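You operate a simulated robot arm through the tools that you are given. There is no shell and no other tool.

Carry out the task below with a simulated two-armed robot. There is one attempt and no reset: what you move stays moved.

Task
Put the cable's black plug in the socket on the winder plate.
Fine: spindle brake on before the guard opens; guard shut, then brake off. Where these are worked on the way, their far stop is far enough and under half their travel is too little: yellow guard.

It is judged by the outcome, as a careful person would: the job done as asked, and still so three seconds after it is handed in. It fails if anything else is knocked over, pushed out of place, dropped, spilled or broken.

Robot
Two 7-joint arms with fingered hands on one trunk that stands fixed in place. Base frame: the origin is at the foot of the trunk, x ahead of it, y to its left, z up. Readings come in m, degrees, newtons and seconds.
The left shoulder is at [0.06, 0.177, 0.9], the right one opposite. With the tool pointing down near the work surface each hand reaches from about 0.1 to 0.94 m from the base axis, measured 20 degrees to its own side. Payload 4 kg a hand.
Tool frame (each hand has its own): the origin (TCP) lies between the finger pads and is the grasp point; the fingertips stand 0.037 m ahead of it; z points along the fingers, y is the line along which they close. The gripper opens to 0.124 m; its body begins 0.043 m behind the TCP. The gripper is a hand of 3 fingers: y runs from the thumb to the fingers, the wrist lies at [-0.015, -0.108, -0.202] in the tool frame.
Orientation is that of the tool frame in the base frame, as a unit quaternion [w, x, y, z]. With the fingers straight down and the wrist toward the robot, the tool's x, y and z point along [0, 1, 0], [1, 0, 0] and [0, 0, -1] of the base frame.

Tools
- The arms move only by the tool nudge_tool. It takes "left_deltas", "right_deltas" or both (then of equal length, played together; a hand with none holds still); each is a list that holds one entry, the list of rows, each a list of 6 numbers: the shift along the tool's x, y, z in units of 150 mm (1.0 is 150 mm), then the turn, a rotation vector about the tool's x, y, z in units of 45 degrees (1.0 is 45 degrees). In form: [[[tx, ty, tz, rx, ry, rz], ...]]. A call has 1 to 20 rows; each row is the pose to reach, as a shift and turn from the pose commanded when the call began, along the tool's axes at that moment. A call with a number of a shift or a turn outside -1 to 1 is refused whole. A row lasts 0.2 s, in which the tool goes at most 0.05 m and 8.6 degrees; a call with a longer step from one row to the next is refused whole. Where a pose cannot be reached the arm comes as near as it can. A force on the tool above 70 N (or 10 N above the force at the start of the call, whichever is more), or a blocked arm, ends the call early, and 0.2 s more pass. In this call time passes only in rows, and 0.2 s behind the last. It gives the time, the measured TCP pose, the force on the tool (base axes), the opening and the grip force at its end, in the units of the frame above (readings bear some noise), with the torque about the TCP (base axes, N m) and any sound that the robot's microphone picked up.
- Cameras (640 x 400 px; columns grow to the right, rows downward): "scene" is now at [0.0548, 0.0176, 1.5592]; the picture's right is [0.20, -0.98, 0.00], its down [-0.59, -0.12, -0.80] and it looks along [0.78, 0.16, -0.60] (base axes); focal length 313 px, centre (320, 200). "left" rides on the left gripper at [-0.064, -0.076, -0.137] in its tool frame; the picture's right is [-0.84, -0.26, 0.48], its down [0.48, -0.76, 0.43] and it looks along [0.26, 0.60, 0.76] (tool axes); focal length 256 px, centre (320, 200). "right" rides on the right gripper at [0.064, -0.076, -0.137] in its tool frame; the picture's right is [-0.84, 0.26, -0.48], its down [-0.48, -0.76, 0.43] and it looks along [-0.25, 0.60, 0.76] (tool axes); focal length 256 px, centre (320, 200). There is no depth. A picture from a camera that has moved, and an enlarged one, comes with that camera's place and axes in the base frame and with its lens.
- grab_frame(camera): a new picture of that camera. No time passes.
- move_column(by): slides the trunk up (or, below 0, down) by that many m; the arms and the scene camera ride with it, the base frame stays. It gives what a move gives, with no picture.
- set_fingers(index, middle, thumb_bend, thumb_turn, hand): sets how far each is bent, from 0 (flat) to 100 (curled in); at 30 the hand is open as for a grip, at 70 the pads meet at the TCP. One left out holds its place. A second passes; each finger stops where it meets its share of the squeeze, and holds until it gets a number again. It is the only way to open and close the hand. It gives what a move gives, with no picture; readings hold the bend of each and the force on the fingers (four entries, about 0 where the hand has none), thumb and palm. thumb_turn goes from beside the hand (0) to across from the fingers (100), as for a grip.
- aim_head(pan, tilt): turns the head with the scene camera to pan (to the left, within 86 degrees either way) and tilt (down, from -29 to 69), counted from straight ahead of the robot. It gives what a move gives.
- zoom(camera, box): a new picture of the part [left, top, right, bottom] of that camera's present view, enlarged. No time passes.
- sign_off(): hands the job in; it is judged then, once.

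Nothing tells you positions but the pictures and the camera data. Unless the task says otherwise, let go and move clear before handing in.

The tools are called after ">>>" as name(argument=value, ...) on one line, values as JSON. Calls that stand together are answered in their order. nudge_tool: Moves the arms, as the interface text tells. Its arguments: {"type":"object","properties":{"left_deltas":{"type":"array","items":{"type":"array","items":{"type":"array","items":{"type":"number"}}}},"right_deltas":{"type":"array","items":{"type":"array","items":{"type":"array","items":{"type":"number"}}}}},"required":[]} The other tools are called the same way: move_column (by) moves the trunk up or down; set_fingers (index, middle, thumb_bend, thumb_turn, hand) moves the fingers one by one; aim_head (pan, tilt) turns the head that bears the scene camera; grab_frame (camera) takes a picture; zoom (camera, box) takes an enlarged picture of a part of a camera's view; sign_off () hands the job in.

At the start:

```text
time: 0.0
left_tool_pos: [0.6477, 0.3472, 1.1648]
left_ee_rot: [-0.001, 0.707, 0.708, -0.001]
left_wrist_force: [-1.1, -0.7, -0.6]
left_wrist_torque: [-0.01, 0.03, -0.02]
left_finger_gap: 0.1237
left_gripper_force: 0.0
left_shape: jaw
left_bend: [30.0, 30.0, 30.0, 98.0]
left_finger forces: [0.0, 0.0, 0.0, 0.0, 0.0, 0.0]
right_tool_pos: [0.6476, -0.2655, 1.1064]
right_ee_rot: [0.0, 0.707, 0.707, 0.0]
right_wrist_force: [-0.5, -0.3, -0.3]
right_wrist_torque: [-0.02, -0.05, -0.01]
right_finger_gap: 0.1236
right_gripper_force: 0.1
right_shape: jaw
right_bend: [30.0, 30.0, 30.0, 98.0]
right_finger forces: [0.1, 0.0, 0.0, 0.0, 0.0, 0.0]
trunk travel left (down, up): [-0.425, 0.165]
head pan, tilt (commanded): [11.7, 37.0]
```

scene: 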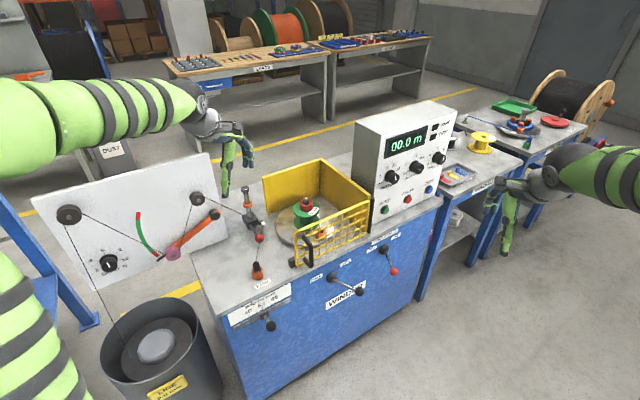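
right: 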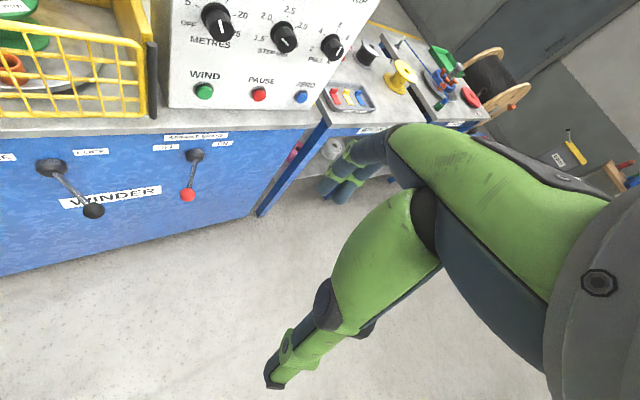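
left: 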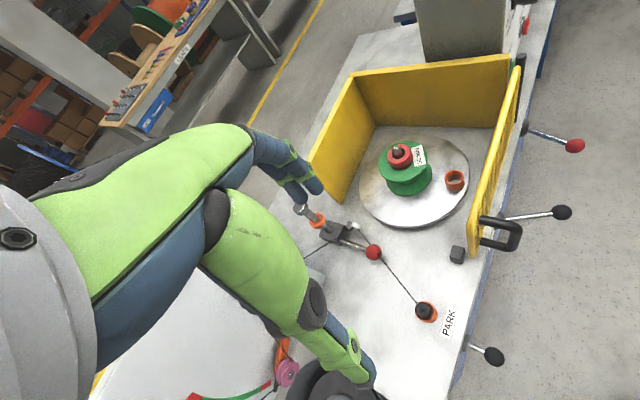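

I see a winder bench with a yellow guard around a turntable, levers on the blue front panel, and a cable end parked at a "PARK" holder on the left. I'll zoom in on the details before moving anything.

>>> zoom(camera="scene", box=[220, 150, 380, 250])

>>> zoom(camera="scene", box=[220, 230, 420, 355])

>>> zoom(camera="left", box=[280, 110, 600, 310])

>>> zoom(camera="right", box=[0, 80, 320, 280])

>>> zoom(camera="left", box=[280, 200, 520, 350])

```text
4.00 times, centred on (300, 200) of scene
camera zoom: at [0.0548, 0.0176, 1.5592], right [0.2, -0.98, 0.0], down [-0.59, -0.12, -0.8], along [0.78, 0.16, -0.6], focal length 1252 px, centre (400, 200)
```

zoom: 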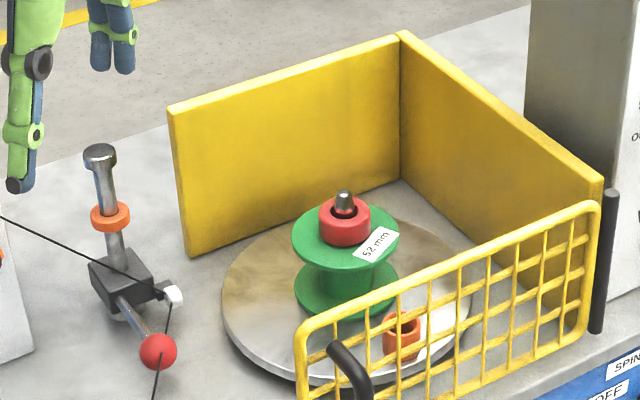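

```text
3.20 times, centred on (320, 292) of scene
camera zoom: at [0.0548, 0.0176, 1.5592], right [0.2, -0.98, 0.0], down [-0.59, -0.12, -0.8], along [0.78, 0.16, -0.6], focal length 1001 px, centre (320, -96)
```

zoom: 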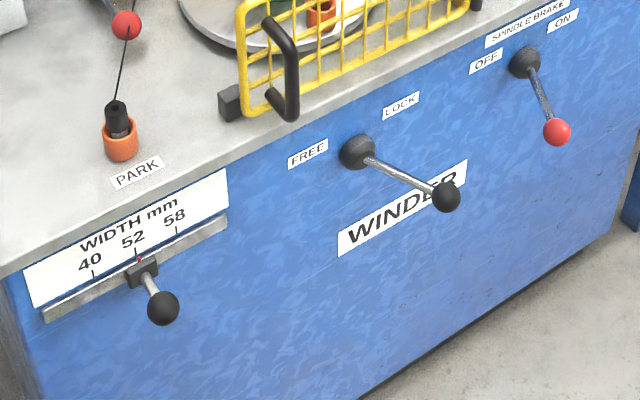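

```text
2.00 times, centred on (440, 210) of left
camera zoom: at [0.5695, 0.2845, 1.3007], right [-0.26, -0.84, -0.48], down [-0.76, 0.48, -0.43], along [0.6, 0.26, -0.76], focal length 512 px, centre (80, 180)
```

zoom: 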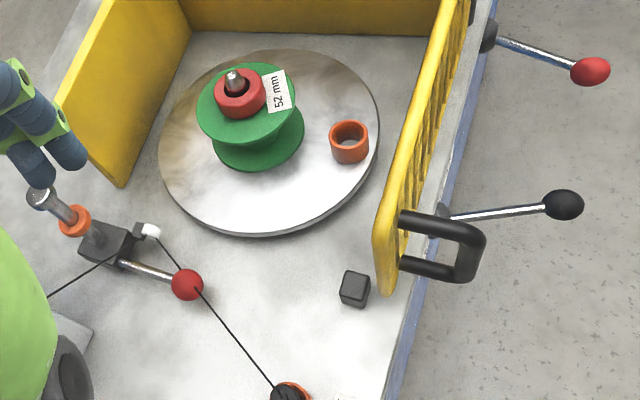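

```text
2.00 times, centred on (160, 180) of right
camera zoom: at [0.5714, -0.2016, 1.2418], right [0.26, -0.84, 0.48], down [-0.76, -0.48, -0.43], along [0.6, -0.25, -0.76], focal length 512 px, centre (640, 240)
```

zoom: 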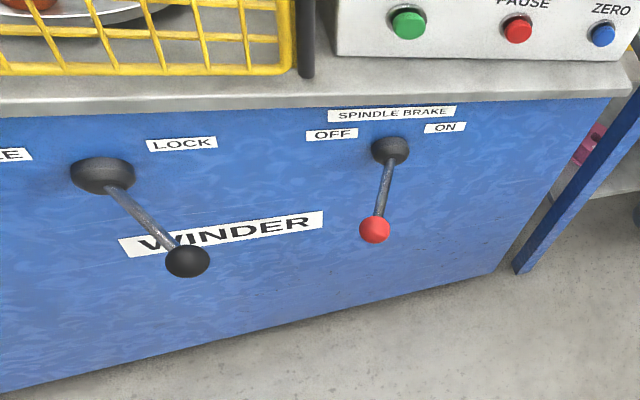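

```text
2.67 times, centred on (400, 275) of left
camera zoom: at [0.5695, 0.2845, 1.3007], right [-0.26, -0.84, -0.48], down [-0.76, 0.48, -0.43], along [0.6, 0.26, -0.76], focal length 683 px, centre (107, 0)
```

zoom: 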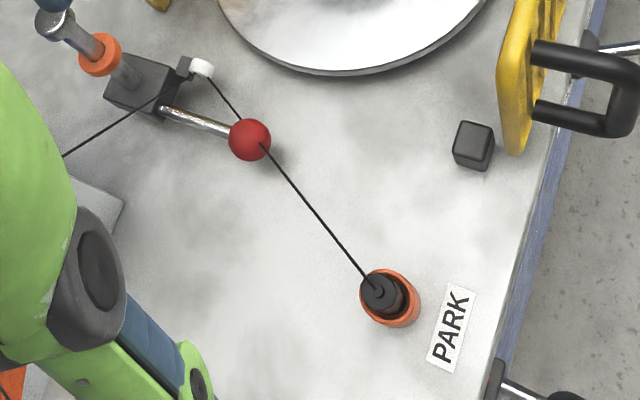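

The levers stick out of the front panel: the red brake lever leans to OFF and the black lever leans to LOCK. I'll look more closely at the guard, its hinge and latch, the plate, and the levers.

>>> zoom(camera="scene", box=[280, 180, 400, 255])

>>> zoom(camera="scene", box=[300, 240, 420, 315])

>>> zoom(camera="scene", box=[230, 200, 330, 290])

>>> zoom(camera="scene", box=[30, 150, 270, 300])

>>> zoom(camera="scene", box=[350, 90, 470, 230])

```text
5.33 times, centred on (340, 218) of scene
camera zoom: at [0.0548, 0.0176, 1.5592], right [0.2, -0.98, 0.0], down [-0.59, -0.12, -0.8], along [0.78, 0.16, -0.6], focal length 1669 px, centre (213, 107)
```

zoom: 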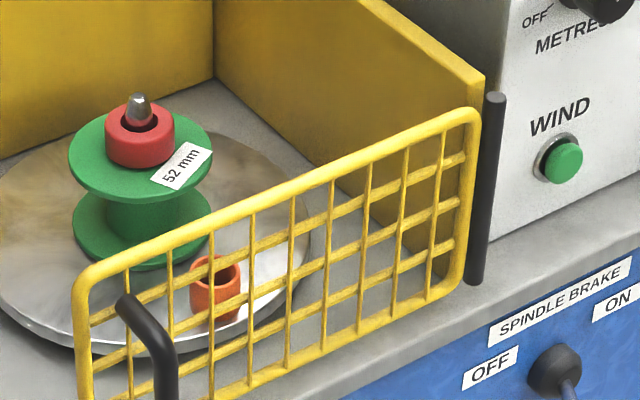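

```text
5.33 times, centred on (360, 278) of scene
camera zoom: at [0.0548, 0.0176, 1.5592], right [0.2, -0.98, 0.0], down [-0.59, -0.12, -0.8], along [0.78, 0.16, -0.6], focal length 1669 px, centre (107, -213)
```

zoom: 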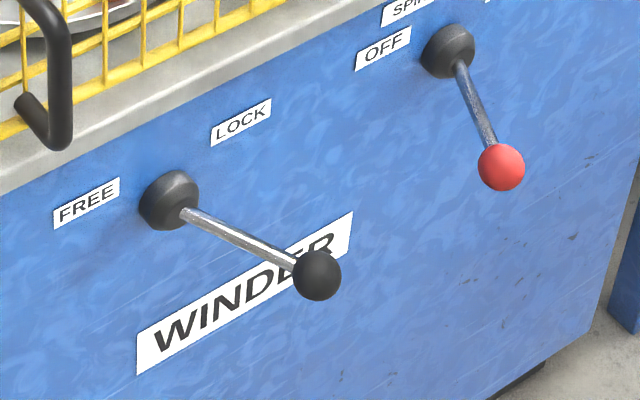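

```text
4.44 times, centred on (280, 245) of scene
camera zoom: at [0.0548, 0.0176, 1.5592], right [0.2, -0.98, 0.0], down [-0.59, -0.12, -0.8], along [0.78, 0.16, -0.6], focal length 1391 px, centre (498, 0)
```

zoom: 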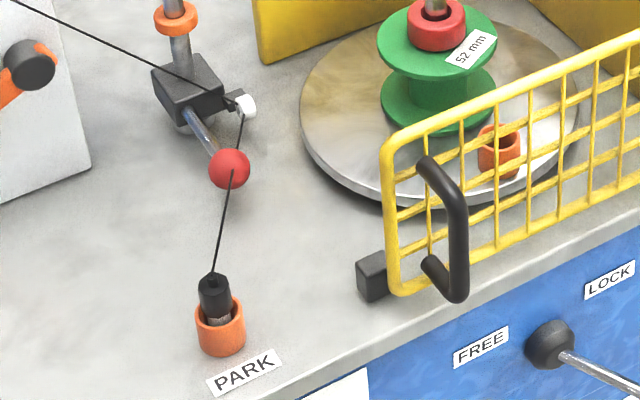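

```text
2.67 times, centred on (150, 225) of scene
camera zoom: at [0.0548, 0.0176, 1.5592], right [0.2, -0.98, 0.0], down [-0.59, -0.12, -0.8], along [0.78, 0.16, -0.6], focal length 834 px, centre (773, 133)
```

zoom: 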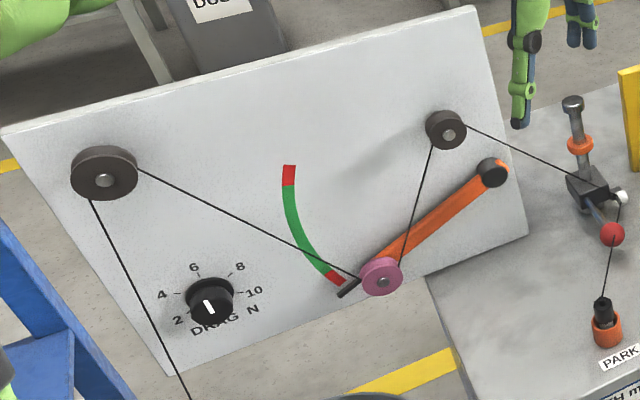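

```text
2.86 times, centred on (410, 160) of scene
camera zoom: at [0.0548, 0.0176, 1.5592], right [0.2, -0.98, 0.0], down [-0.59, -0.12, -0.8], along [0.78, 0.16, -0.6], focal length 894 px, centre (63, 314)
```

zoom: 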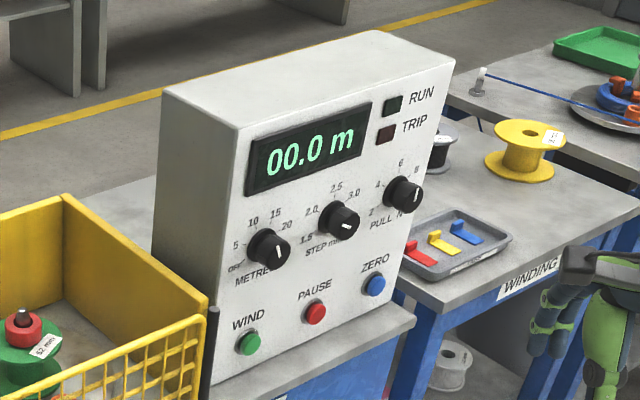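

>>> zoom(camera="scene", box=[460, 140, 600, 260])

>>> zoom(camera="scene", box=[180, 90, 280, 200])

>>> zoom(camera="left", box=[200, 120, 360, 240])

>>> zoom(camera="left", box=[380, 270, 480, 350])

>>> zoom(camera="scene", box=[235, 245, 285, 295])

```text
3.33 times, centred on (530, 200) of scene
camera zoom: at [0.0548, 0.0176, 1.5592], right [0.2, -0.98, 0.0], down [-0.59, -0.12, -0.8], along [0.78, 0.16, -0.6], focal length 1043 px, centre (-380, 200)
```

zoom: 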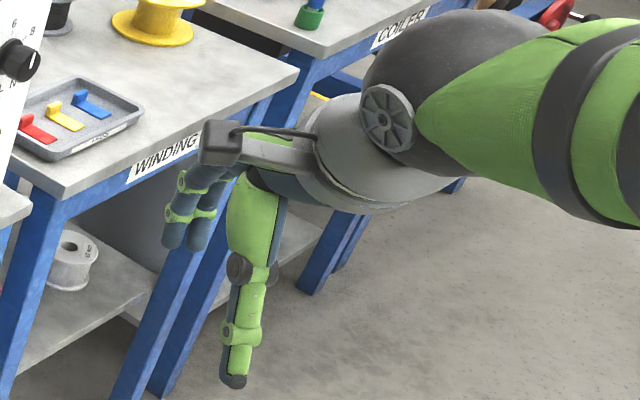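

```text
3.64 times, centred on (230, 145) of scene
camera zoom: at [0.0548, 0.0176, 1.5592], right [0.2, -0.98, 0.0], down [-0.59, -0.12, -0.8], along [0.78, 0.16, -0.6], focal length 1138 px, centre (647, 400)
```

zoom: 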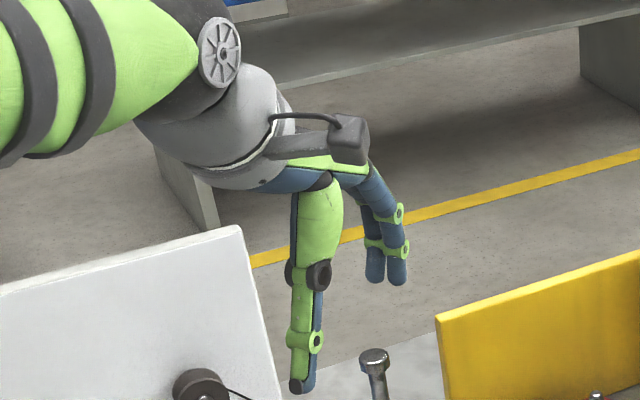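

```text
3.33 times, centred on (280, 180) of left
camera zoom: at [0.5695, 0.2845, 1.3007], right [-0.26, -0.84, -0.48], down [-0.76, 0.48, -0.43], along [0.6, 0.26, -0.76], focal length 853 px, centre (453, 267)
```

zoom: 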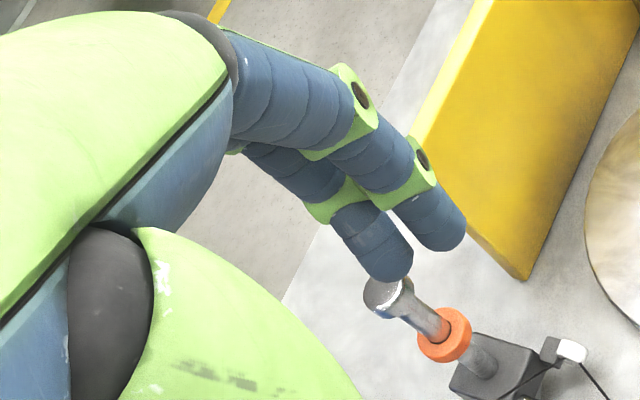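

```text
5.00 times, centred on (430, 310) of left
camera zoom: at [0.5695, 0.2845, 1.3007], right [-0.26, -0.84, -0.48], down [-0.76, 0.48, -0.43], along [0.6, 0.26, -0.76], focal length 1280 px, centre (-230, -350)
```

zoom: 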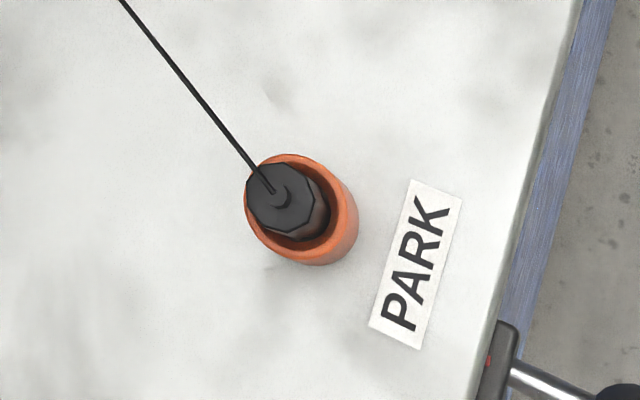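

```text
8.00 times, centred on (260, 270) of scene
camera zoom: at [0.0548, 0.0176, 1.5592], right [0.2, -0.98, 0.0], down [-0.59, -0.12, -0.8], along [0.78, 0.16, -0.6], focal length 2503 px, centre (800, -360)
```

zoom: 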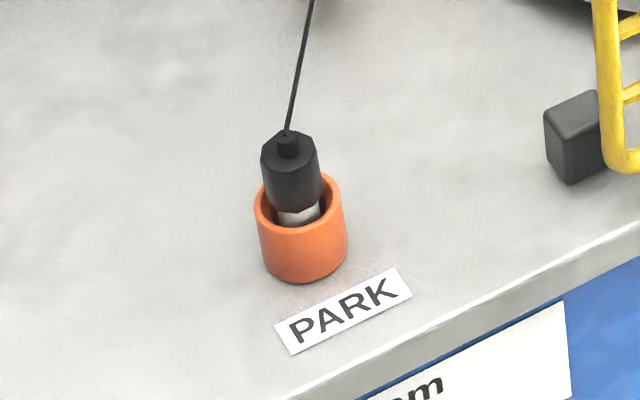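

The bench is yawed about 45°: PARK plug near (0.64, 0.33, 0.84), plate socket near (0.82, 0.18, 0.84), guard handle near (0.67, 0.17, 0.88), hinge near (0.91, 0.01), and brake knob near (0.85, -0.09, 0.67). I'll first close both hands in free air to see how the fingers meet.

>>> set_fingers(hand="left", index=60, middle=60, thumb_bend=60, thumb_turn=100)

>>> zoom(camera="scene", box=[180, 110, 260, 210])

>>> grab_frame(camera="left")

```text
time: 1.0
left_tool_pos: [0.6472, 0.3475, 1.1645]
left_ee_rot: [0.0, 0.706, 0.708, 0.0]
left_wrist_force: [1.2, 0.4, -0.5]
left_wrist_torque: [0.01, 0.0, 0.02]
left_finger_gap: 0.0317
left_gripper_force: 0.0
left_shape: fingers
left_bend: [60.0, 60.0, 60.0, 100.0]
left_finger forces: [0.1, 0.1, 0.0, 0.1, 0.1, 0.1]
right_tool_pos: [0.649, -0.2655, 1.1054]
right_ee_rot: [0.0, 0.707, 0.707, 0.001]
right_wrist_force: [-1.4, 0.2, -0.7]
right_wrist_torque: [-0.01, -0.01, -0.02]
right_finger_gap: 0.1236
right_gripper_force: 0.0
right_shape: jaw
right_bend: [30.0, 30.0, 30.0, 98.0]
right_finger forces: [0.1, 0.1, 0.0, 0.0, 0.1, 0.0]
trunk travel left (down, up): [-0.425, 0.165]
head pan, tilt (commanded): [11.7, 37.0]
```

```text
4.00 times, centred on (220, 160) of scene
camera zoom: at [0.0548, 0.0176, 1.5592], right [0.2, -0.98, 0.0], down [-0.59, -0.12, -0.8], along [0.78, 0.16, -0.6], focal length 1252 px, centre (720, 360)
```

zoom: 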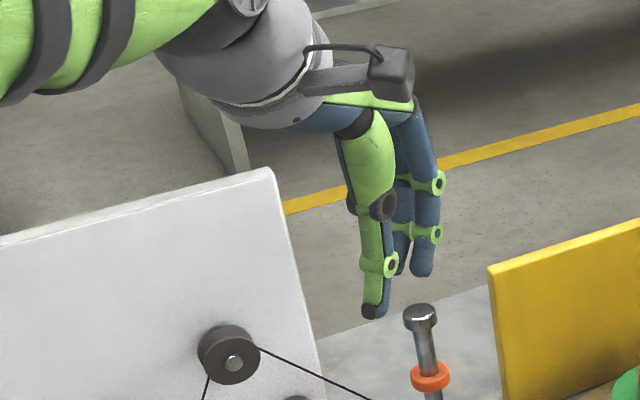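

```text
taken
camera left: at [0.5695, 0.2845, 1.3007], right [-0.26, -0.84, -0.48], down [-0.76, 0.48, -0.43], along [0.6, 0.26, -0.76], focal length 256 px, centre (320, 200)
```

left: 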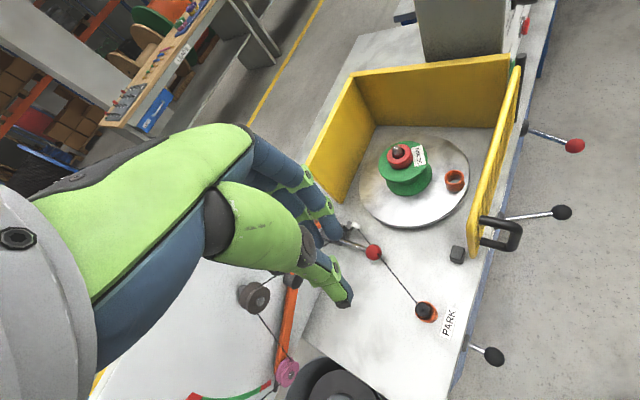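

The fingers pinch almost straight, with the tips past the TCP, so a top-down pinch suits the plug. Next I'll bring the right hand nearer to the brake lever, yawing it so thumb and fingers will straddle the lever.

>>> nudge_tool(right_deltas=[[[0.125, 0.125, 0.125, 0, 0, 0.1228], [0.25, 0.25, 0.25, 0, 0, 0.2455], [0.375, 0.375, 0.375, 0, 0, 0.368], [0.5, 0.5, 0.5, 0, 0, 0.491], [0.625, 0.625, 0.625, 0, 0, 0.614], [0.75, 0.75, 0.75, 0, 0, 0.7365], [0.875, 0.875, 0.875, 0, 0, 0.859], [1.0, 1.0, 1.0, 0, 0, 0.982]]])

>>> grab_frame(camera="scene")

>>> grab_frame(camera="right")

```text
time: 2.8
left_tool_pos: [0.6464, 0.348, 1.1634]
left_ee_rot: [0.001, 0.707, 0.707, 0.0]
left_wrist_force: [-0.5, 0.3, 0.2]
left_wrist_torque: [-0.02, -0.02, -0.01]
left_finger_gap: 0.0315
left_gripper_force: 0.1
left_shape: fingers
left_bend: [60.0, 60.0, 60.0, 100.0]
left_finger forces: [0.0, 0.1, 0.0, 0.0, 0.1, 0.0]
right_tool_pos: [0.7978, -0.1138, 0.9558]
right_ee_rot: [-0.001, 0.922, 0.388, 0.001]
right_wrist_force: [0.7, -0.6, -0.2]
right_wrist_torque: [0.0, -0.01, 0.0]
right_finger_gap: 0.1238
right_gripper_force: 0.1
right_shape: jaw
right_bend: [30.0, 30.0, 30.0, 98.0]
right_finger forces: [0.0, 0.0, 0.0, 0.1, 0.0, 0.0]
trunk travel left (down, up): [-0.425, 0.165]
head pan, tilt (commanded): [11.7, 37.0]
```

```text
taken
camera scene: at [0.0556, 0.0181, 1.5592], right [0.2, -0.98, 0.0], down [-0.59, -0.12, -0.8], along [0.78, 0.16, -0.6], focal length 313 px, centre (320, 200)
```

scene: 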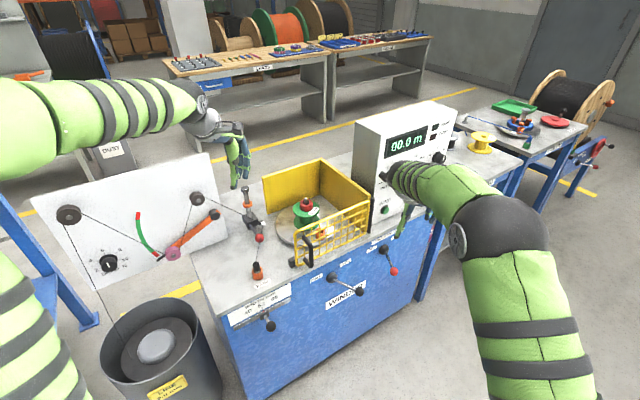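

```text
taken
camera right: at [0.7867, -0.0156, 1.091], right [-0.4, -0.78, 0.48], down [-0.88, 0.18, -0.43], along [0.25, -0.6, -0.76], focal length 256 px, centre (320, 200)
```

right: 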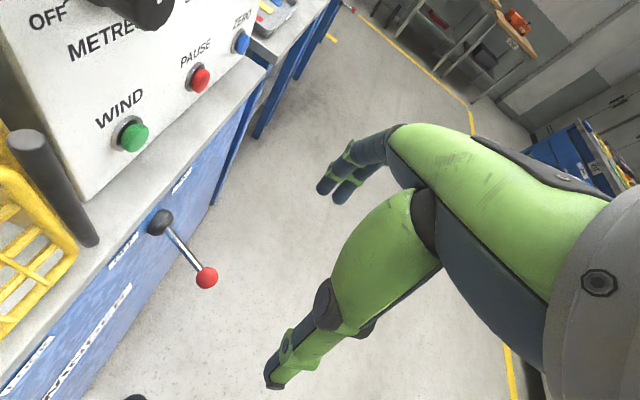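

The brake knob triangulates to (0.848, -0.093, 0.667) and the hub to (0.951, -0.052). I'll lower the open right hand to straddle it, in two stages.

>>> nudge_tool(right_deltas=[[[0.083, 0.035, 0.25, 0, 0, 0], [0.166, 0.069, 0.5, 0, 0, 0], [0.248, 0.104, 0.75, 0, 0, 0], [0.331, 0.138, 1.0, 0, 0, 0]]])

>>> grab_frame(camera="scene")

>>> grab_frame(camera="right")

```text
time: 3.8
left_tool_pos: [0.6473, 0.3483, 1.164]
left_ee_rot: [-0.001, 0.707, 0.707, 0.001]
left_wrist_force: [0.6, -0.7, 0.1]
left_wrist_torque: [-0.04, 0.0, 0.03]
left_finger_gap: 0.0315
left_gripper_force: 0.0
left_shape: fingers
left_bend: [60.0, 60.0, 60.0, 100.0]
left_finger forces: [0.1, 0.1, 0.1, 0.0, 0.1, 0.0]
right_tool_pos: [0.8471, -0.0938, 0.8021]
right_ee_rot: [0.0, 0.921, 0.389, 0.0]
right_wrist_force: [0.6, -0.1, 0.8]
right_wrist_torque: [0.0, -0.03, -0.03]
right_finger_gap: 0.1235
right_gripper_force: 0.1
right_shape: jaw
right_bend: [30.0, 30.0, 30.0, 98.0]
right_finger forces: [0.1, 0.1, 0.0, 0.0, 0.0, 0.1]
trunk travel left (down, up): [-0.425, 0.165]
head pan, tilt (commanded): [11.7, 37.0]
```

```text
taken
camera scene: at [0.0555, 0.0178, 1.5592], right [0.2, -0.98, 0.0], down [-0.59, -0.12, -0.8], along [0.78, 0.16, -0.6], focal length 313 px, centre (320, 200)
```

scene: 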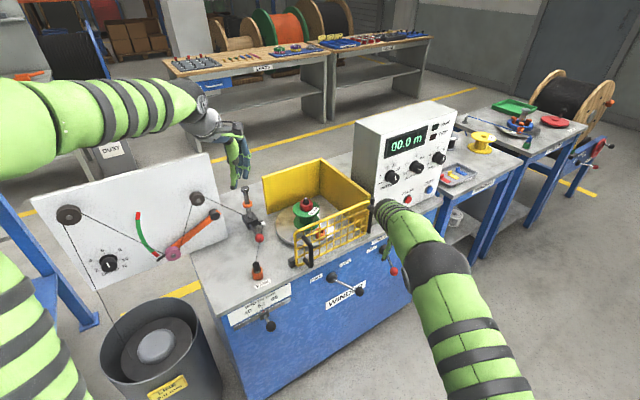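

```text
taken
camera right: at [0.8363, 0.0049, 0.9385], right [-0.4, -0.78, 0.48], down [-0.88, 0.18, -0.43], along [0.25, -0.6, -0.76], focal length 256 px, centre (320, 200)
```

right: 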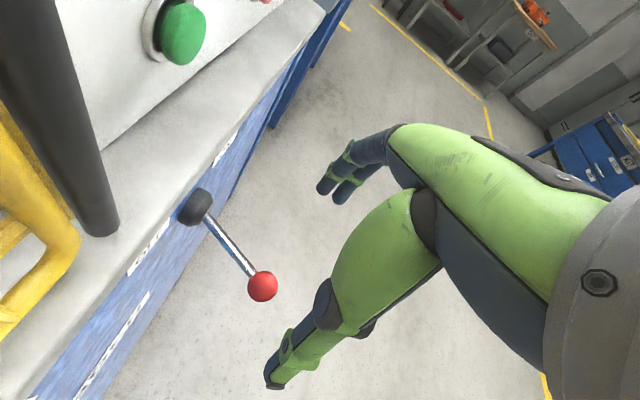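

Clearances look fine: the camera is about 5 cm outside the guard plane. I'll lower the hand to straddle the knob and check.

>>> nudge_tool(right_deltas=[[[0, 0.0, 0.2, 0, 0, 0], [0, 0.0, 0.4, 0, 0, 0], [0, 0.0, 0.6, 0, 0, 0], [0, 0.0, 0.82, 0, 0, 0]]])

>>> grab_frame(camera="right")

>>> zoom(camera="scene", box=[320, 180, 480, 300])

```text
time: 4.8
left_tool_pos: [0.6454, 0.3478, 1.1638]
left_ee_rot: [0.0, 0.707, 0.707, -0.001]
left_wrist_force: [0.4, 0.3, 0.2]
left_wrist_torque: [-0.01, -0.01, 0.01]
left_finger_gap: 0.0315
left_gripper_force: 0.1
left_shape: fingers
left_bend: [60.0, 60.0, 60.0, 100.0]
left_finger forces: [0.0, 0.0, 0.0, 0.0, 0.0, 0.0]
right_tool_pos: [0.8484, -0.094, 0.6819]
right_ee_rot: [0.001, 0.921, 0.389, -0.001]
right_wrist_force: [-0.6, 0.8, 0.8]
right_wrist_torque: [-0.02, -0.01, -0.05]
right_finger_gap: 0.1237
right_gripper_force: 0.0
right_shape: jaw
right_bend: [30.0, 30.0, 30.0, 98.0]
right_finger forces: [0.0, 0.1, 0.0, 0.0, 0.0, 0.1]
trunk travel left (down, up): [-0.425, 0.165]
head pan, tilt (commanded): [11.7, 37.0]
```

```text
taken
camera right: at [0.8374, 0.0047, 0.8181], right [-0.4, -0.78, 0.48], down [-0.88, 0.18, -0.43], along [0.25, -0.6, -0.76], focal length 256 px, centre (320, 200)
```

right: 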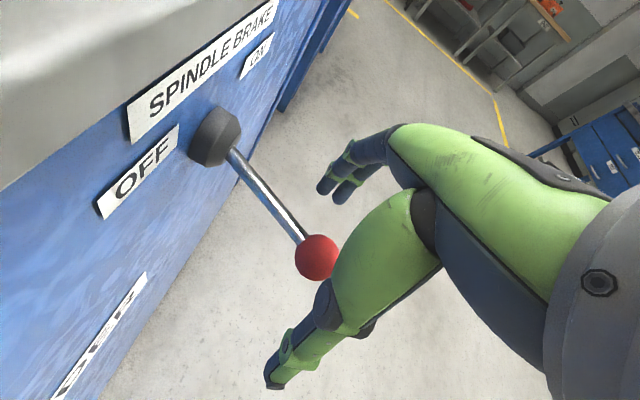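

```text
3.33 times, centred on (400, 240) of scene
camera zoom: at [0.0553, 0.0176, 1.5592], right [0.2, -0.98, 0.0], down [-0.59, -0.12, -0.8], along [0.78, 0.16, -0.6], focal length 1043 px, centre (53, 67)
```

zoom: 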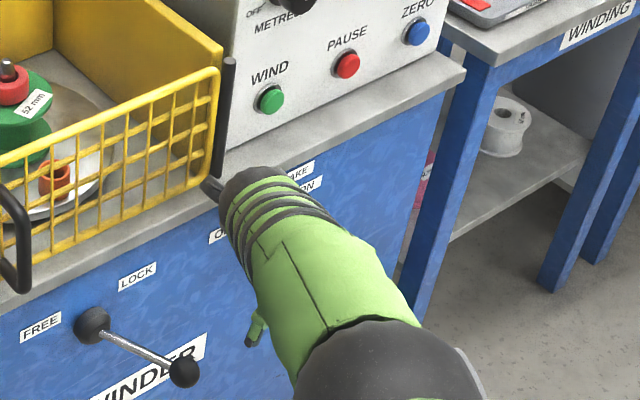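

The knob sits between thumb and fingers. I'll close to a loose cage around it.

>>> set_fingers(hand="right", index=58, middle=58, thumb_bend=58, thumb_turn=100)

>>> grab_frame(camera="right")

```text
time: 5.8
left_tool_pos: [0.6462, 0.3469, 1.1643]
left_ee_rot: [0.0, 0.706, 0.708, -0.001]
left_wrist_force: [-0.2, -0.1, 0.3]
left_wrist_torque: [-0.02, -0.01, -0.02]
left_finger_gap: 0.0315
left_gripper_force: 0.1
left_shape: fingers
left_bend: [60.0, 60.0, 60.0, 100.0]
left_finger forces: [0.1, 0.0, 0.1, 0.0, 0.0, 0.1]
right_tool_pos: [0.8475, -0.0938, 0.6829]
right_ee_rot: [-0.001, 0.921, 0.39, 0.0]
right_wrist_force: [-2.0, 1.1, 0.7]
right_wrist_torque: [0.07, 0.02, 0.02]
right_finger_gap: 0.0432
right_gripper_force: 1.2
right_shape: fingers
right_bend: [57.0, 57.0, 57.0, 100.0]
right_finger forces: [0.0, 0.0, 0.1, 0.0, 2.0, 0.1]
trunk travel left (down, up): [-0.425, 0.165]
head pan, tilt (commanded): [11.7, 37.0]
```

```text
taken
camera right: at [0.837, 0.0049, 0.8186], right [-0.4, -0.78, 0.48], down [-0.88, 0.18, -0.43], along [0.25, -0.6, -0.76], focal length 256 px, centre (320, 200)
```

right: 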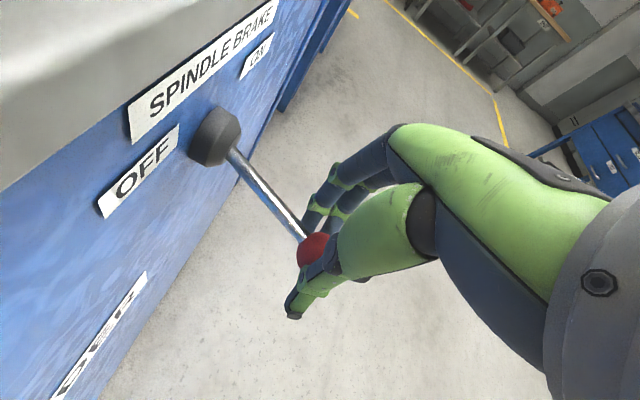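

The thumb just touches the knob's left side with 2 N, and the fingers are on its right. I'll sweep along the lever's arc towards ON.

>>> nudge_tool(right_deltas=[[[-0.029, 0.075, 0, 0, 0, 0], [-0.049, 0.149, 0, 0, 0, 0], [-0.061, 0.225, 0, 0, 0, 0], [-0.065, 0.303, 0, 0, 0, 0], [-0.061, 0.379, 0, 0, 0, 0], [-0.049, 0.456, 0, 0, 0, 0], [-0.029, 0.531, 0, 0, 0, 0], [0.0, 0.603, 0, 0, 0, 0], [0.015, 0.64, 0, 0, 0, 0]]])

>>> grab_frame(camera="right")

>>> zoom(camera="scene", box=[320, 180, 480, 300])

```text
time: 7.8
left_tool_pos: [0.6473, 0.3471, 1.1648]
left_ee_rot: [0.0, 0.707, 0.707, 0.0]
left_wrist_force: [0.8, -0.6, -0.5]
left_wrist_torque: [0.05, -0.01, 0.02]
left_finger_gap: 0.0315
left_gripper_force: 0.0
left_shape: fingers
left_bend: [60.0, 60.0, 60.0, 100.0]
left_finger forces: [0.0, 0.0, 0.0, 0.0, 0.0, 0.0]
right_tool_pos: [0.8892, -0.1673, 0.6823]
right_ee_rot: [-0.001, 0.921, 0.39, 0.001]
right_wrist_force: [-0.3, 0.0, 0.0]
right_wrist_torque: [-0.02, -0.02, 0.0]
right_finger_gap: 0.0409
right_gripper_force: 0.0
right_shape: fingers
right_bend: [57.0, 57.0, 57.0, 100.0]
right_finger forces: [0.1, 0.1, 0.0, 0.1, 0.1, 0.1]
right hand out of reach, approached as far as the arm can: row 6, 7, 8, 9
trunk travel left (down, up): [-0.425, 0.165]
head pan, tilt (commanded): [11.7, 37.0]
```

```text
taken
camera right: at [0.878, -0.0698, 0.82], right [-0.4, -0.78, 0.48], down [-0.88, 0.18, -0.43], along [0.25, -0.6, -0.76], focal length 256 px, centre (320, 200)
```

right: 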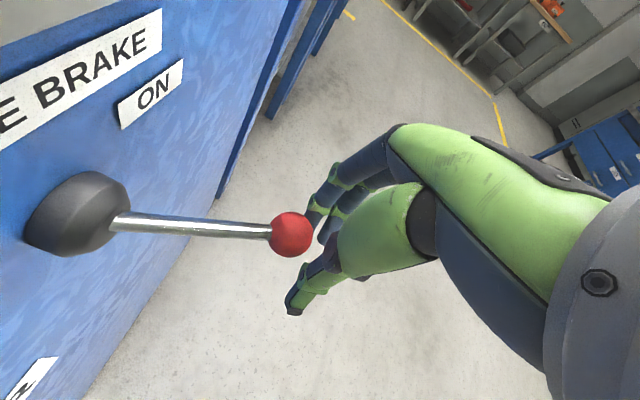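

```text
3.33 times, centred on (400, 240) of scene
camera zoom: at [0.0552, 0.0167, 1.5592], right [0.2, -0.98, 0.0], down [-0.59, -0.12, -0.8], along [0.78, 0.16, -0.6], focal length 1043 px, centre (53, 67)
```

zoom: 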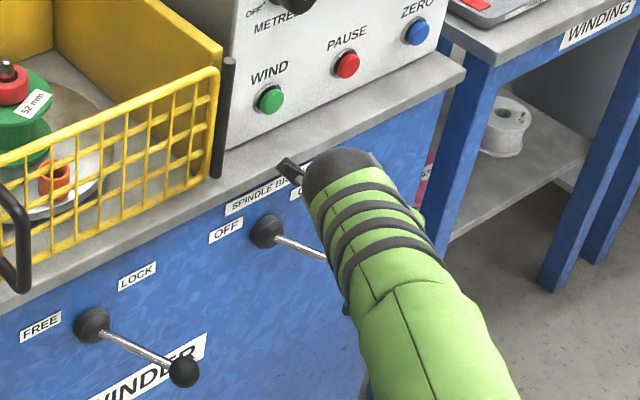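

The lever has swung to about 22° on the ON side, but the arm hit its reach limit. I'll tilt the hand so the wrist comes back toward the robot and lets it finish the stroke and confirm the stop.

>>> nudge_tool(right_deltas=[[[0, 0, 0, 0, 0.1, 0], [0, 0, 0, 0, 0.2, 0], [0, 0, 0, 0, 0.3, 0], [0, 0, 0, 0, 0.4, 0], [0, 0, 0, 0, 0.5, 0]]])

>>> grab_frame(camera="right")

>>> zoom(camera="scene", box=[320, 180, 480, 300])

```text
time: 9.0
left_tool_pos: [0.646, 0.3481, 1.1644]
left_ee_rot: [0.0, 0.707, 0.707, 0.001]
left_wrist_force: [0.3, 0.9, -0.3]
left_wrist_torque: [-0.03, 0.01, 0.02]
left_finger_gap: 0.0319
left_gripper_force: 0.0
left_shape: fingers
left_bend: [60.0, 60.0, 60.0, 100.0]
left_finger forces: [0.1, 0.0, 0.0, 0.1, 0.1, 0.0]
right_tool_pos: [0.89, -0.1658, 0.6847]
right_ee_rot: [-0.077, 0.903, 0.382, 0.18]
right_wrist_force: [0.0, -1.7, -0.1]
right_wrist_torque: [-0.03, 0.0, -0.03]
right_finger_gap: 0.0411
right_gripper_force: 0.5
right_shape: fingers
right_bend: [57.0, 57.0, 57.0, 100.0]
right_finger forces: [0.6, 0.0, 0.0, 0.1, 0.0, 0.0]
trunk travel left (down, up): [-0.425, 0.165]
head pan, tilt (commanded): [11.7, 37.0]
```

```text
taken
camera right: at [0.8387, -0.1105, 0.835], right [-0.48, -0.87, 0.12], down [-0.74, 0.33, -0.59], along [0.47, -0.38, -0.8], focal length 256 px, centre (320, 200)
```

right: 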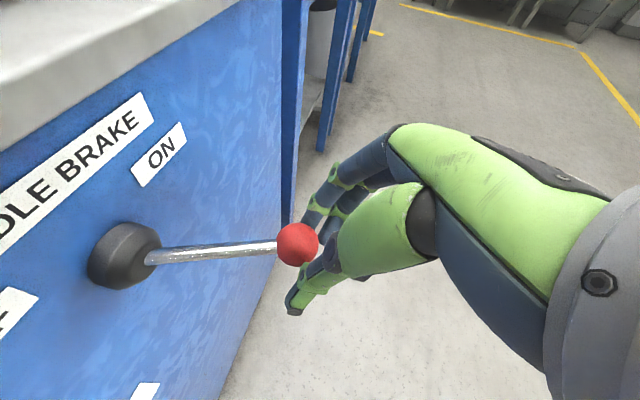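

```text
3.33 times, centred on (400, 240) of scene
camera zoom: at [0.055, 0.0176, 1.5592], right [0.2, -0.98, 0.0], down [-0.59, -0.12, -0.8], along [0.78, 0.16, -0.6], focal length 1043 px, centre (53, 67)
```

zoom: 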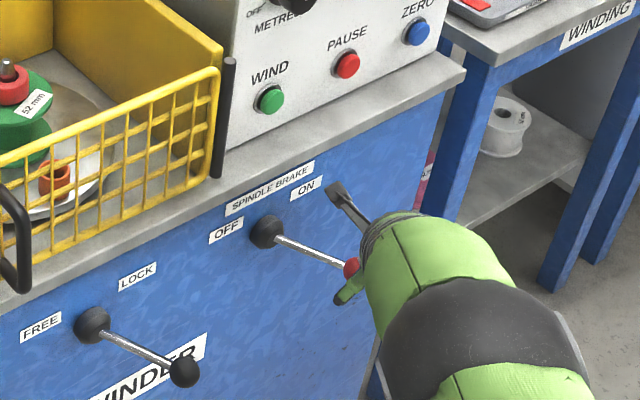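

>>> nudge_tool(right_deltas=[[[0.05, 0, 0.05, 0, 0, 0], [0.103, 0, 0.1, 0, 0, 0], [0.103, 0.05, 0.1, 0, 0, 0], [0.103, 0.09, 0.1, 0, 0, 0], [0.103, 0.12, 0.1, 0, 0, 0]]])

>>> grab_frame(camera="right")

>>> zoom(camera="scene", box=[320, 180, 480, 300])

```text
time: 10.2
left_tool_pos: [0.6455, 0.3483, 1.1636]
left_ee_rot: [-0.001, 0.707, 0.707, 0.0]
left_wrist_force: [0.3, -0.7, 0.2]
left_wrist_torque: [-0.01, 0.01, 0.02]
left_finger_gap: 0.0317
left_gripper_force: 0.0
left_shape: fingers
left_bend: [60.0, 60.0, 60.0, 100.0]
left_finger forces: [0.0, 0.0, 0.0, 0.0, 0.0, 0.0]
right_tool_pos: [0.9133, -0.1641, 0.6768]
right_ee_rot: [-0.076, 0.903, 0.383, 0.179]
right_wrist_force: [-13.2, 12.5, 3.4]
right_wrist_torque: [0.18, 0.15, 0.1]
right_finger_gap: 0.056
right_gripper_force: 9.4
right_shape: fingers
right_bend: [57.0, 57.0, 52.0, 100.0]
right_finger forces: [0.0, 0.0, 0.0, 0.0, 18.9, 0.0]
trunk travel left (down, up): [-0.425, 0.165]
head pan, tilt (commanded): [11.7, 37.0]
```

```text
taken
camera right: at [0.864, -0.1072, 0.8275], right [-0.48, -0.87, 0.12], down [-0.74, 0.33, -0.59], along [0.47, -0.38, -0.8], focal length 256 px, centre (320, 200)
```

right: 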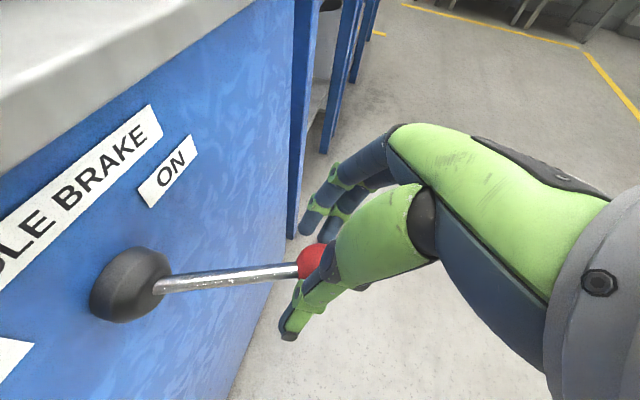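

```text
3.33 times, centred on (400, 240) of scene
camera zoom: at [0.0535, 0.0188, 1.5592], right [0.2, -0.98, 0.0], down [-0.59, -0.12, -0.8], along [0.78, 0.16, -0.6], focal length 1043 px, centre (53, 67)
```

zoom: 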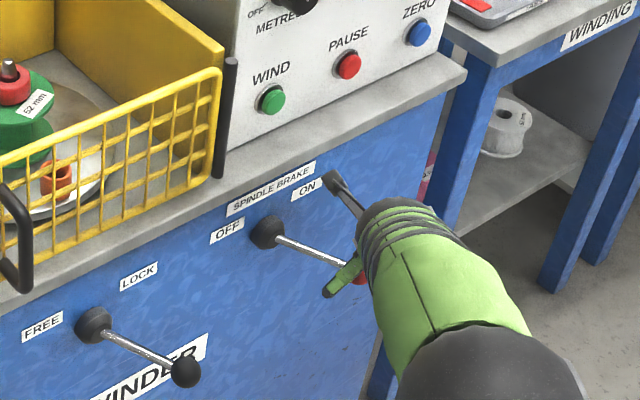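

The thumb pressed with 19 N and the lever didn't move further, so the brake is at its ON stop. I'll relax, open the hand, and back off up and outward.

>>> nudge_tool(right_deltas=[[[0, -0.07, 0, 0, 0, 0], [0, -0.14, 0, 0, 0, 0]]])

>>> set_fingers(hand="right", index=30, middle=30, thumb_bend=30)

>>> grab_frame(camera="right")

```text
time: 10.8
left_tool_pos: [0.6464, 0.3465, 1.163]
left_ee_rot: [0.0, 0.707, 0.707, 0.0]
left_wrist_force: [0.5, -0.5, 0.0]
left_wrist_torque: [-0.02, 0.02, 0.0]
left_finger_gap: 0.0314
left_gripper_force: 0.0
left_shape: fingers
left_bend: [60.0, 60.0, 60.0, 100.0]
left_finger forces: [0.1, 0.0, 0.0, 0.0, 0.0, 0.0]
right_tool_pos: [0.9027, -0.1534, 0.6781]
right_ee_rot: [-0.075, 0.904, 0.381, 0.179]
right_wrist_force: [-0.7, -0.2, -0.6]
right_wrist_torque: [0.01, 0.0, 0.05]
right_finger_gap: 0.0408
right_gripper_force: 0.1
right_shape: fingers
right_bend: [57.0, 57.0, 57.0, 100.0]
right_finger forces: [0.0, 0.1, 0.0, 0.1, 0.0, 0.1]
trunk travel left (down, up): [-0.425, 0.165]
head pan, tilt (commanded): [11.7, 37.0]
```

```text
time: 11.8
left_tool_pos: [0.6467, 0.3471, 1.1638]
left_ee_rot: [-0.001, 0.707, 0.708, 0.0]
left_wrist_force: [0.2, -0.5, 0.5]
left_wrist_torque: [-0.01, 0.01, -0.02]
left_finger_gap: 0.0313
left_gripper_force: 0.0
left_shape: fingers
left_bend: [60.0, 60.0, 60.0, 100.0]
left_finger forces: [0.0, 0.1, 0.0, 0.0, 0.1, 0.1]
right_tool_pos: [0.902, -0.1512, 0.6784]
right_ee_rot: [-0.076, 0.903, 0.383, 0.18]
right_wrist_force: [0.7, 0.0, -0.1]
right_wrist_torque: [0.01, -0.01, 0.01]
right_finger_gap: 0.1233
right_gripper_force: 0.1
right_shape: fingers
right_bend: [30.0, 30.0, 30.0, 98.0]
right_finger forces: [0.1, 0.0, 0.0, 0.0, 0.0, 0.1]
trunk travel left (down, up): [-0.425, 0.165]
head pan, tilt (commanded): [11.7, 37.0]
```

```text
taken
camera right: at [0.851, -0.0942, 0.8279], right [-0.48, -0.87, 0.13], down [-0.74, 0.33, -0.59], along [0.47, -0.38, -0.8], focal length 256 px, centre (320, 200)
```

right: 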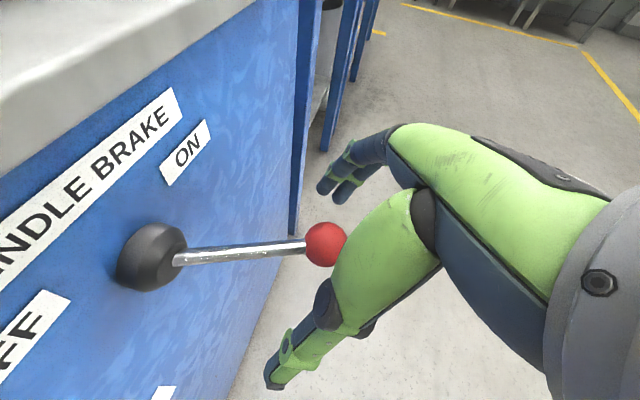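

The brake lever stays at ON. I'll retract the right hand up and outward, and shift the left hand back and left to clear space for the guard work.

>>> nudge_tool(right_deltas=[[[0, 0, -0.25, 0, 0, 0], [0, 0, -0.5, 0, 0, 0], [0, 0, -0.75, 0, 0, 0], [0, 0, -1.0, 0, 0, 0]]], left_deltas=[[[0.13, -0.2, -0.08, 0, 0, 0], [0.27, -0.4, -0.16, 0, 0, 0], [0.4, -0.6, -0.25, 0, 0, 0], [0.53, -0.8, -0.33, 0, 0, 0]]])

>>> grab_frame(camera="scene")

>>> grab_frame(camera="right")

>>> grab_frame(camera="left")

```text
time: 12.8
left_tool_pos: [0.524, 0.4262, 1.2118]
left_ee_rot: [0.0, 0.707, 0.708, 0.0]
left_wrist_force: [-0.4, 0.2, 0.5]
left_wrist_torque: [0.02, 0.06, 0.01]
left_finger_gap: 0.0313
left_gripper_force: 0.1
left_shape: fingers
left_bend: [60.0, 60.0, 60.0, 100.0]
left_finger forces: [0.0, 0.0, 0.0, 0.0, 0.1, 0.0]
right_tool_pos: [0.8626, -0.1916, 0.8155]
right_ee_rot: [-0.075, 0.903, 0.382, 0.18]
right_wrist_force: [-0.7, 0.1, -0.1]
right_wrist_torque: [-0.02, -0.01, -0.03]
right_finger_gap: 0.1233
right_gripper_force: 0.1
right_shape: fingers
right_bend: [30.0, 30.0, 30.0, 98.0]
right_finger forces: [0.0, 0.0, 0.0, 0.1, 0.0, 0.0]
trunk travel left (down, up): [-0.425, 0.165]
head pan, tilt (commanded): [11.7, 37.0]
```

```text
taken
camera scene: at [0.0536, 0.0177, 1.5592], right [0.2, -0.98, 0.0], down [-0.59, -0.12, -0.8], along [0.78, 0.16, -0.6], focal length 313 px, centre (320, 200)
```

scene: 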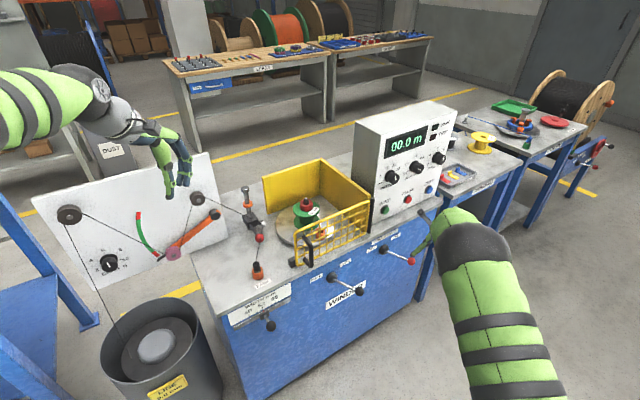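

```text
taken
camera right: at [0.811, -0.1345, 0.9662], right [-0.48, -0.87, 0.13], down [-0.74, 0.33, -0.59], along [0.47, -0.38, -0.8], focal length 256 px, centre (320, 200)
```

right: 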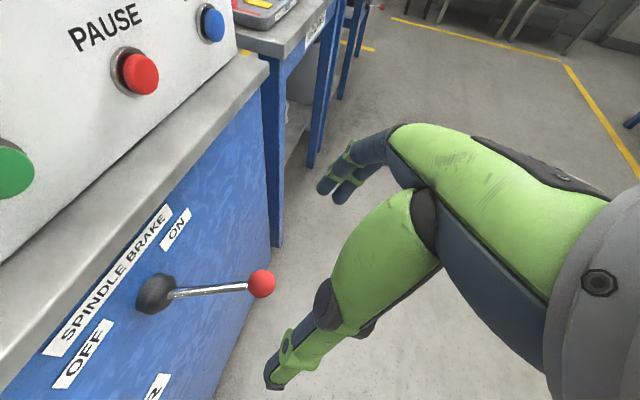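

```text
taken
camera left: at [0.4467, 0.3624, 1.3485], right [-0.26, -0.84, -0.48], down [-0.76, 0.48, -0.44], along [0.6, 0.26, -0.76], focal length 256 px, centre (320, 200)
```

left: 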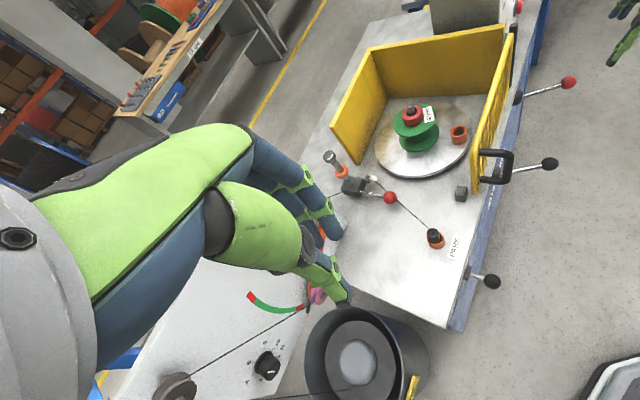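

>>> zoom(camera="left", box=[400, 80, 560, 200])

>>> zoom(camera="scene", box=[280, 190, 400, 280])

```text
3.33 times, centred on (480, 140) of left
camera zoom: at [0.4467, 0.3624, 1.3485], right [-0.26, -0.84, -0.48], down [-0.76, 0.48, -0.44], along [0.6, 0.26, -0.76], focal length 853 px, centre (-213, 400)
```

zoom: 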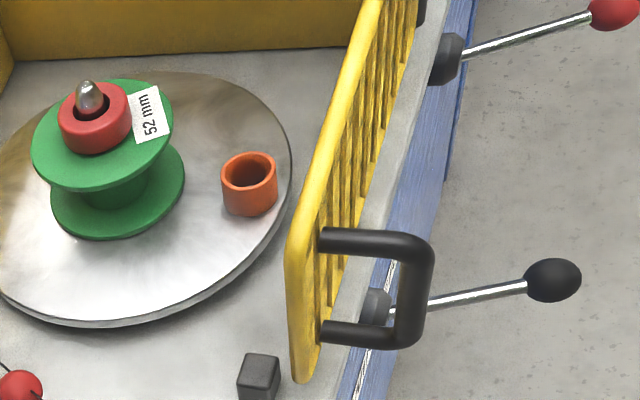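

```text
4.44 times, centred on (340, 235) of scene
camera zoom: at [0.0536, 0.0177, 1.5592], right [0.2, -0.98, 0.0], down [-0.59, -0.12, -0.8], along [0.78, 0.16, -0.6], focal length 1391 px, centre (231, 44)
```

zoom: 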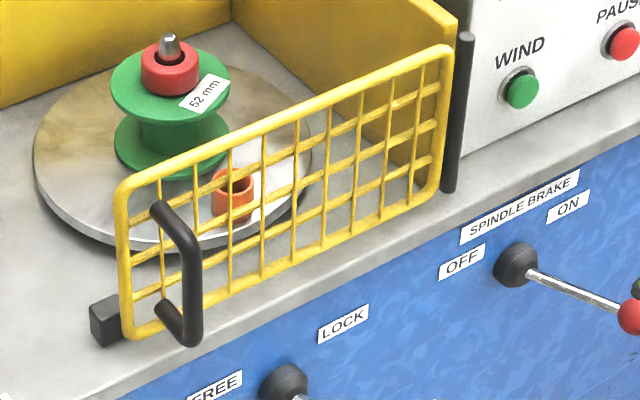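

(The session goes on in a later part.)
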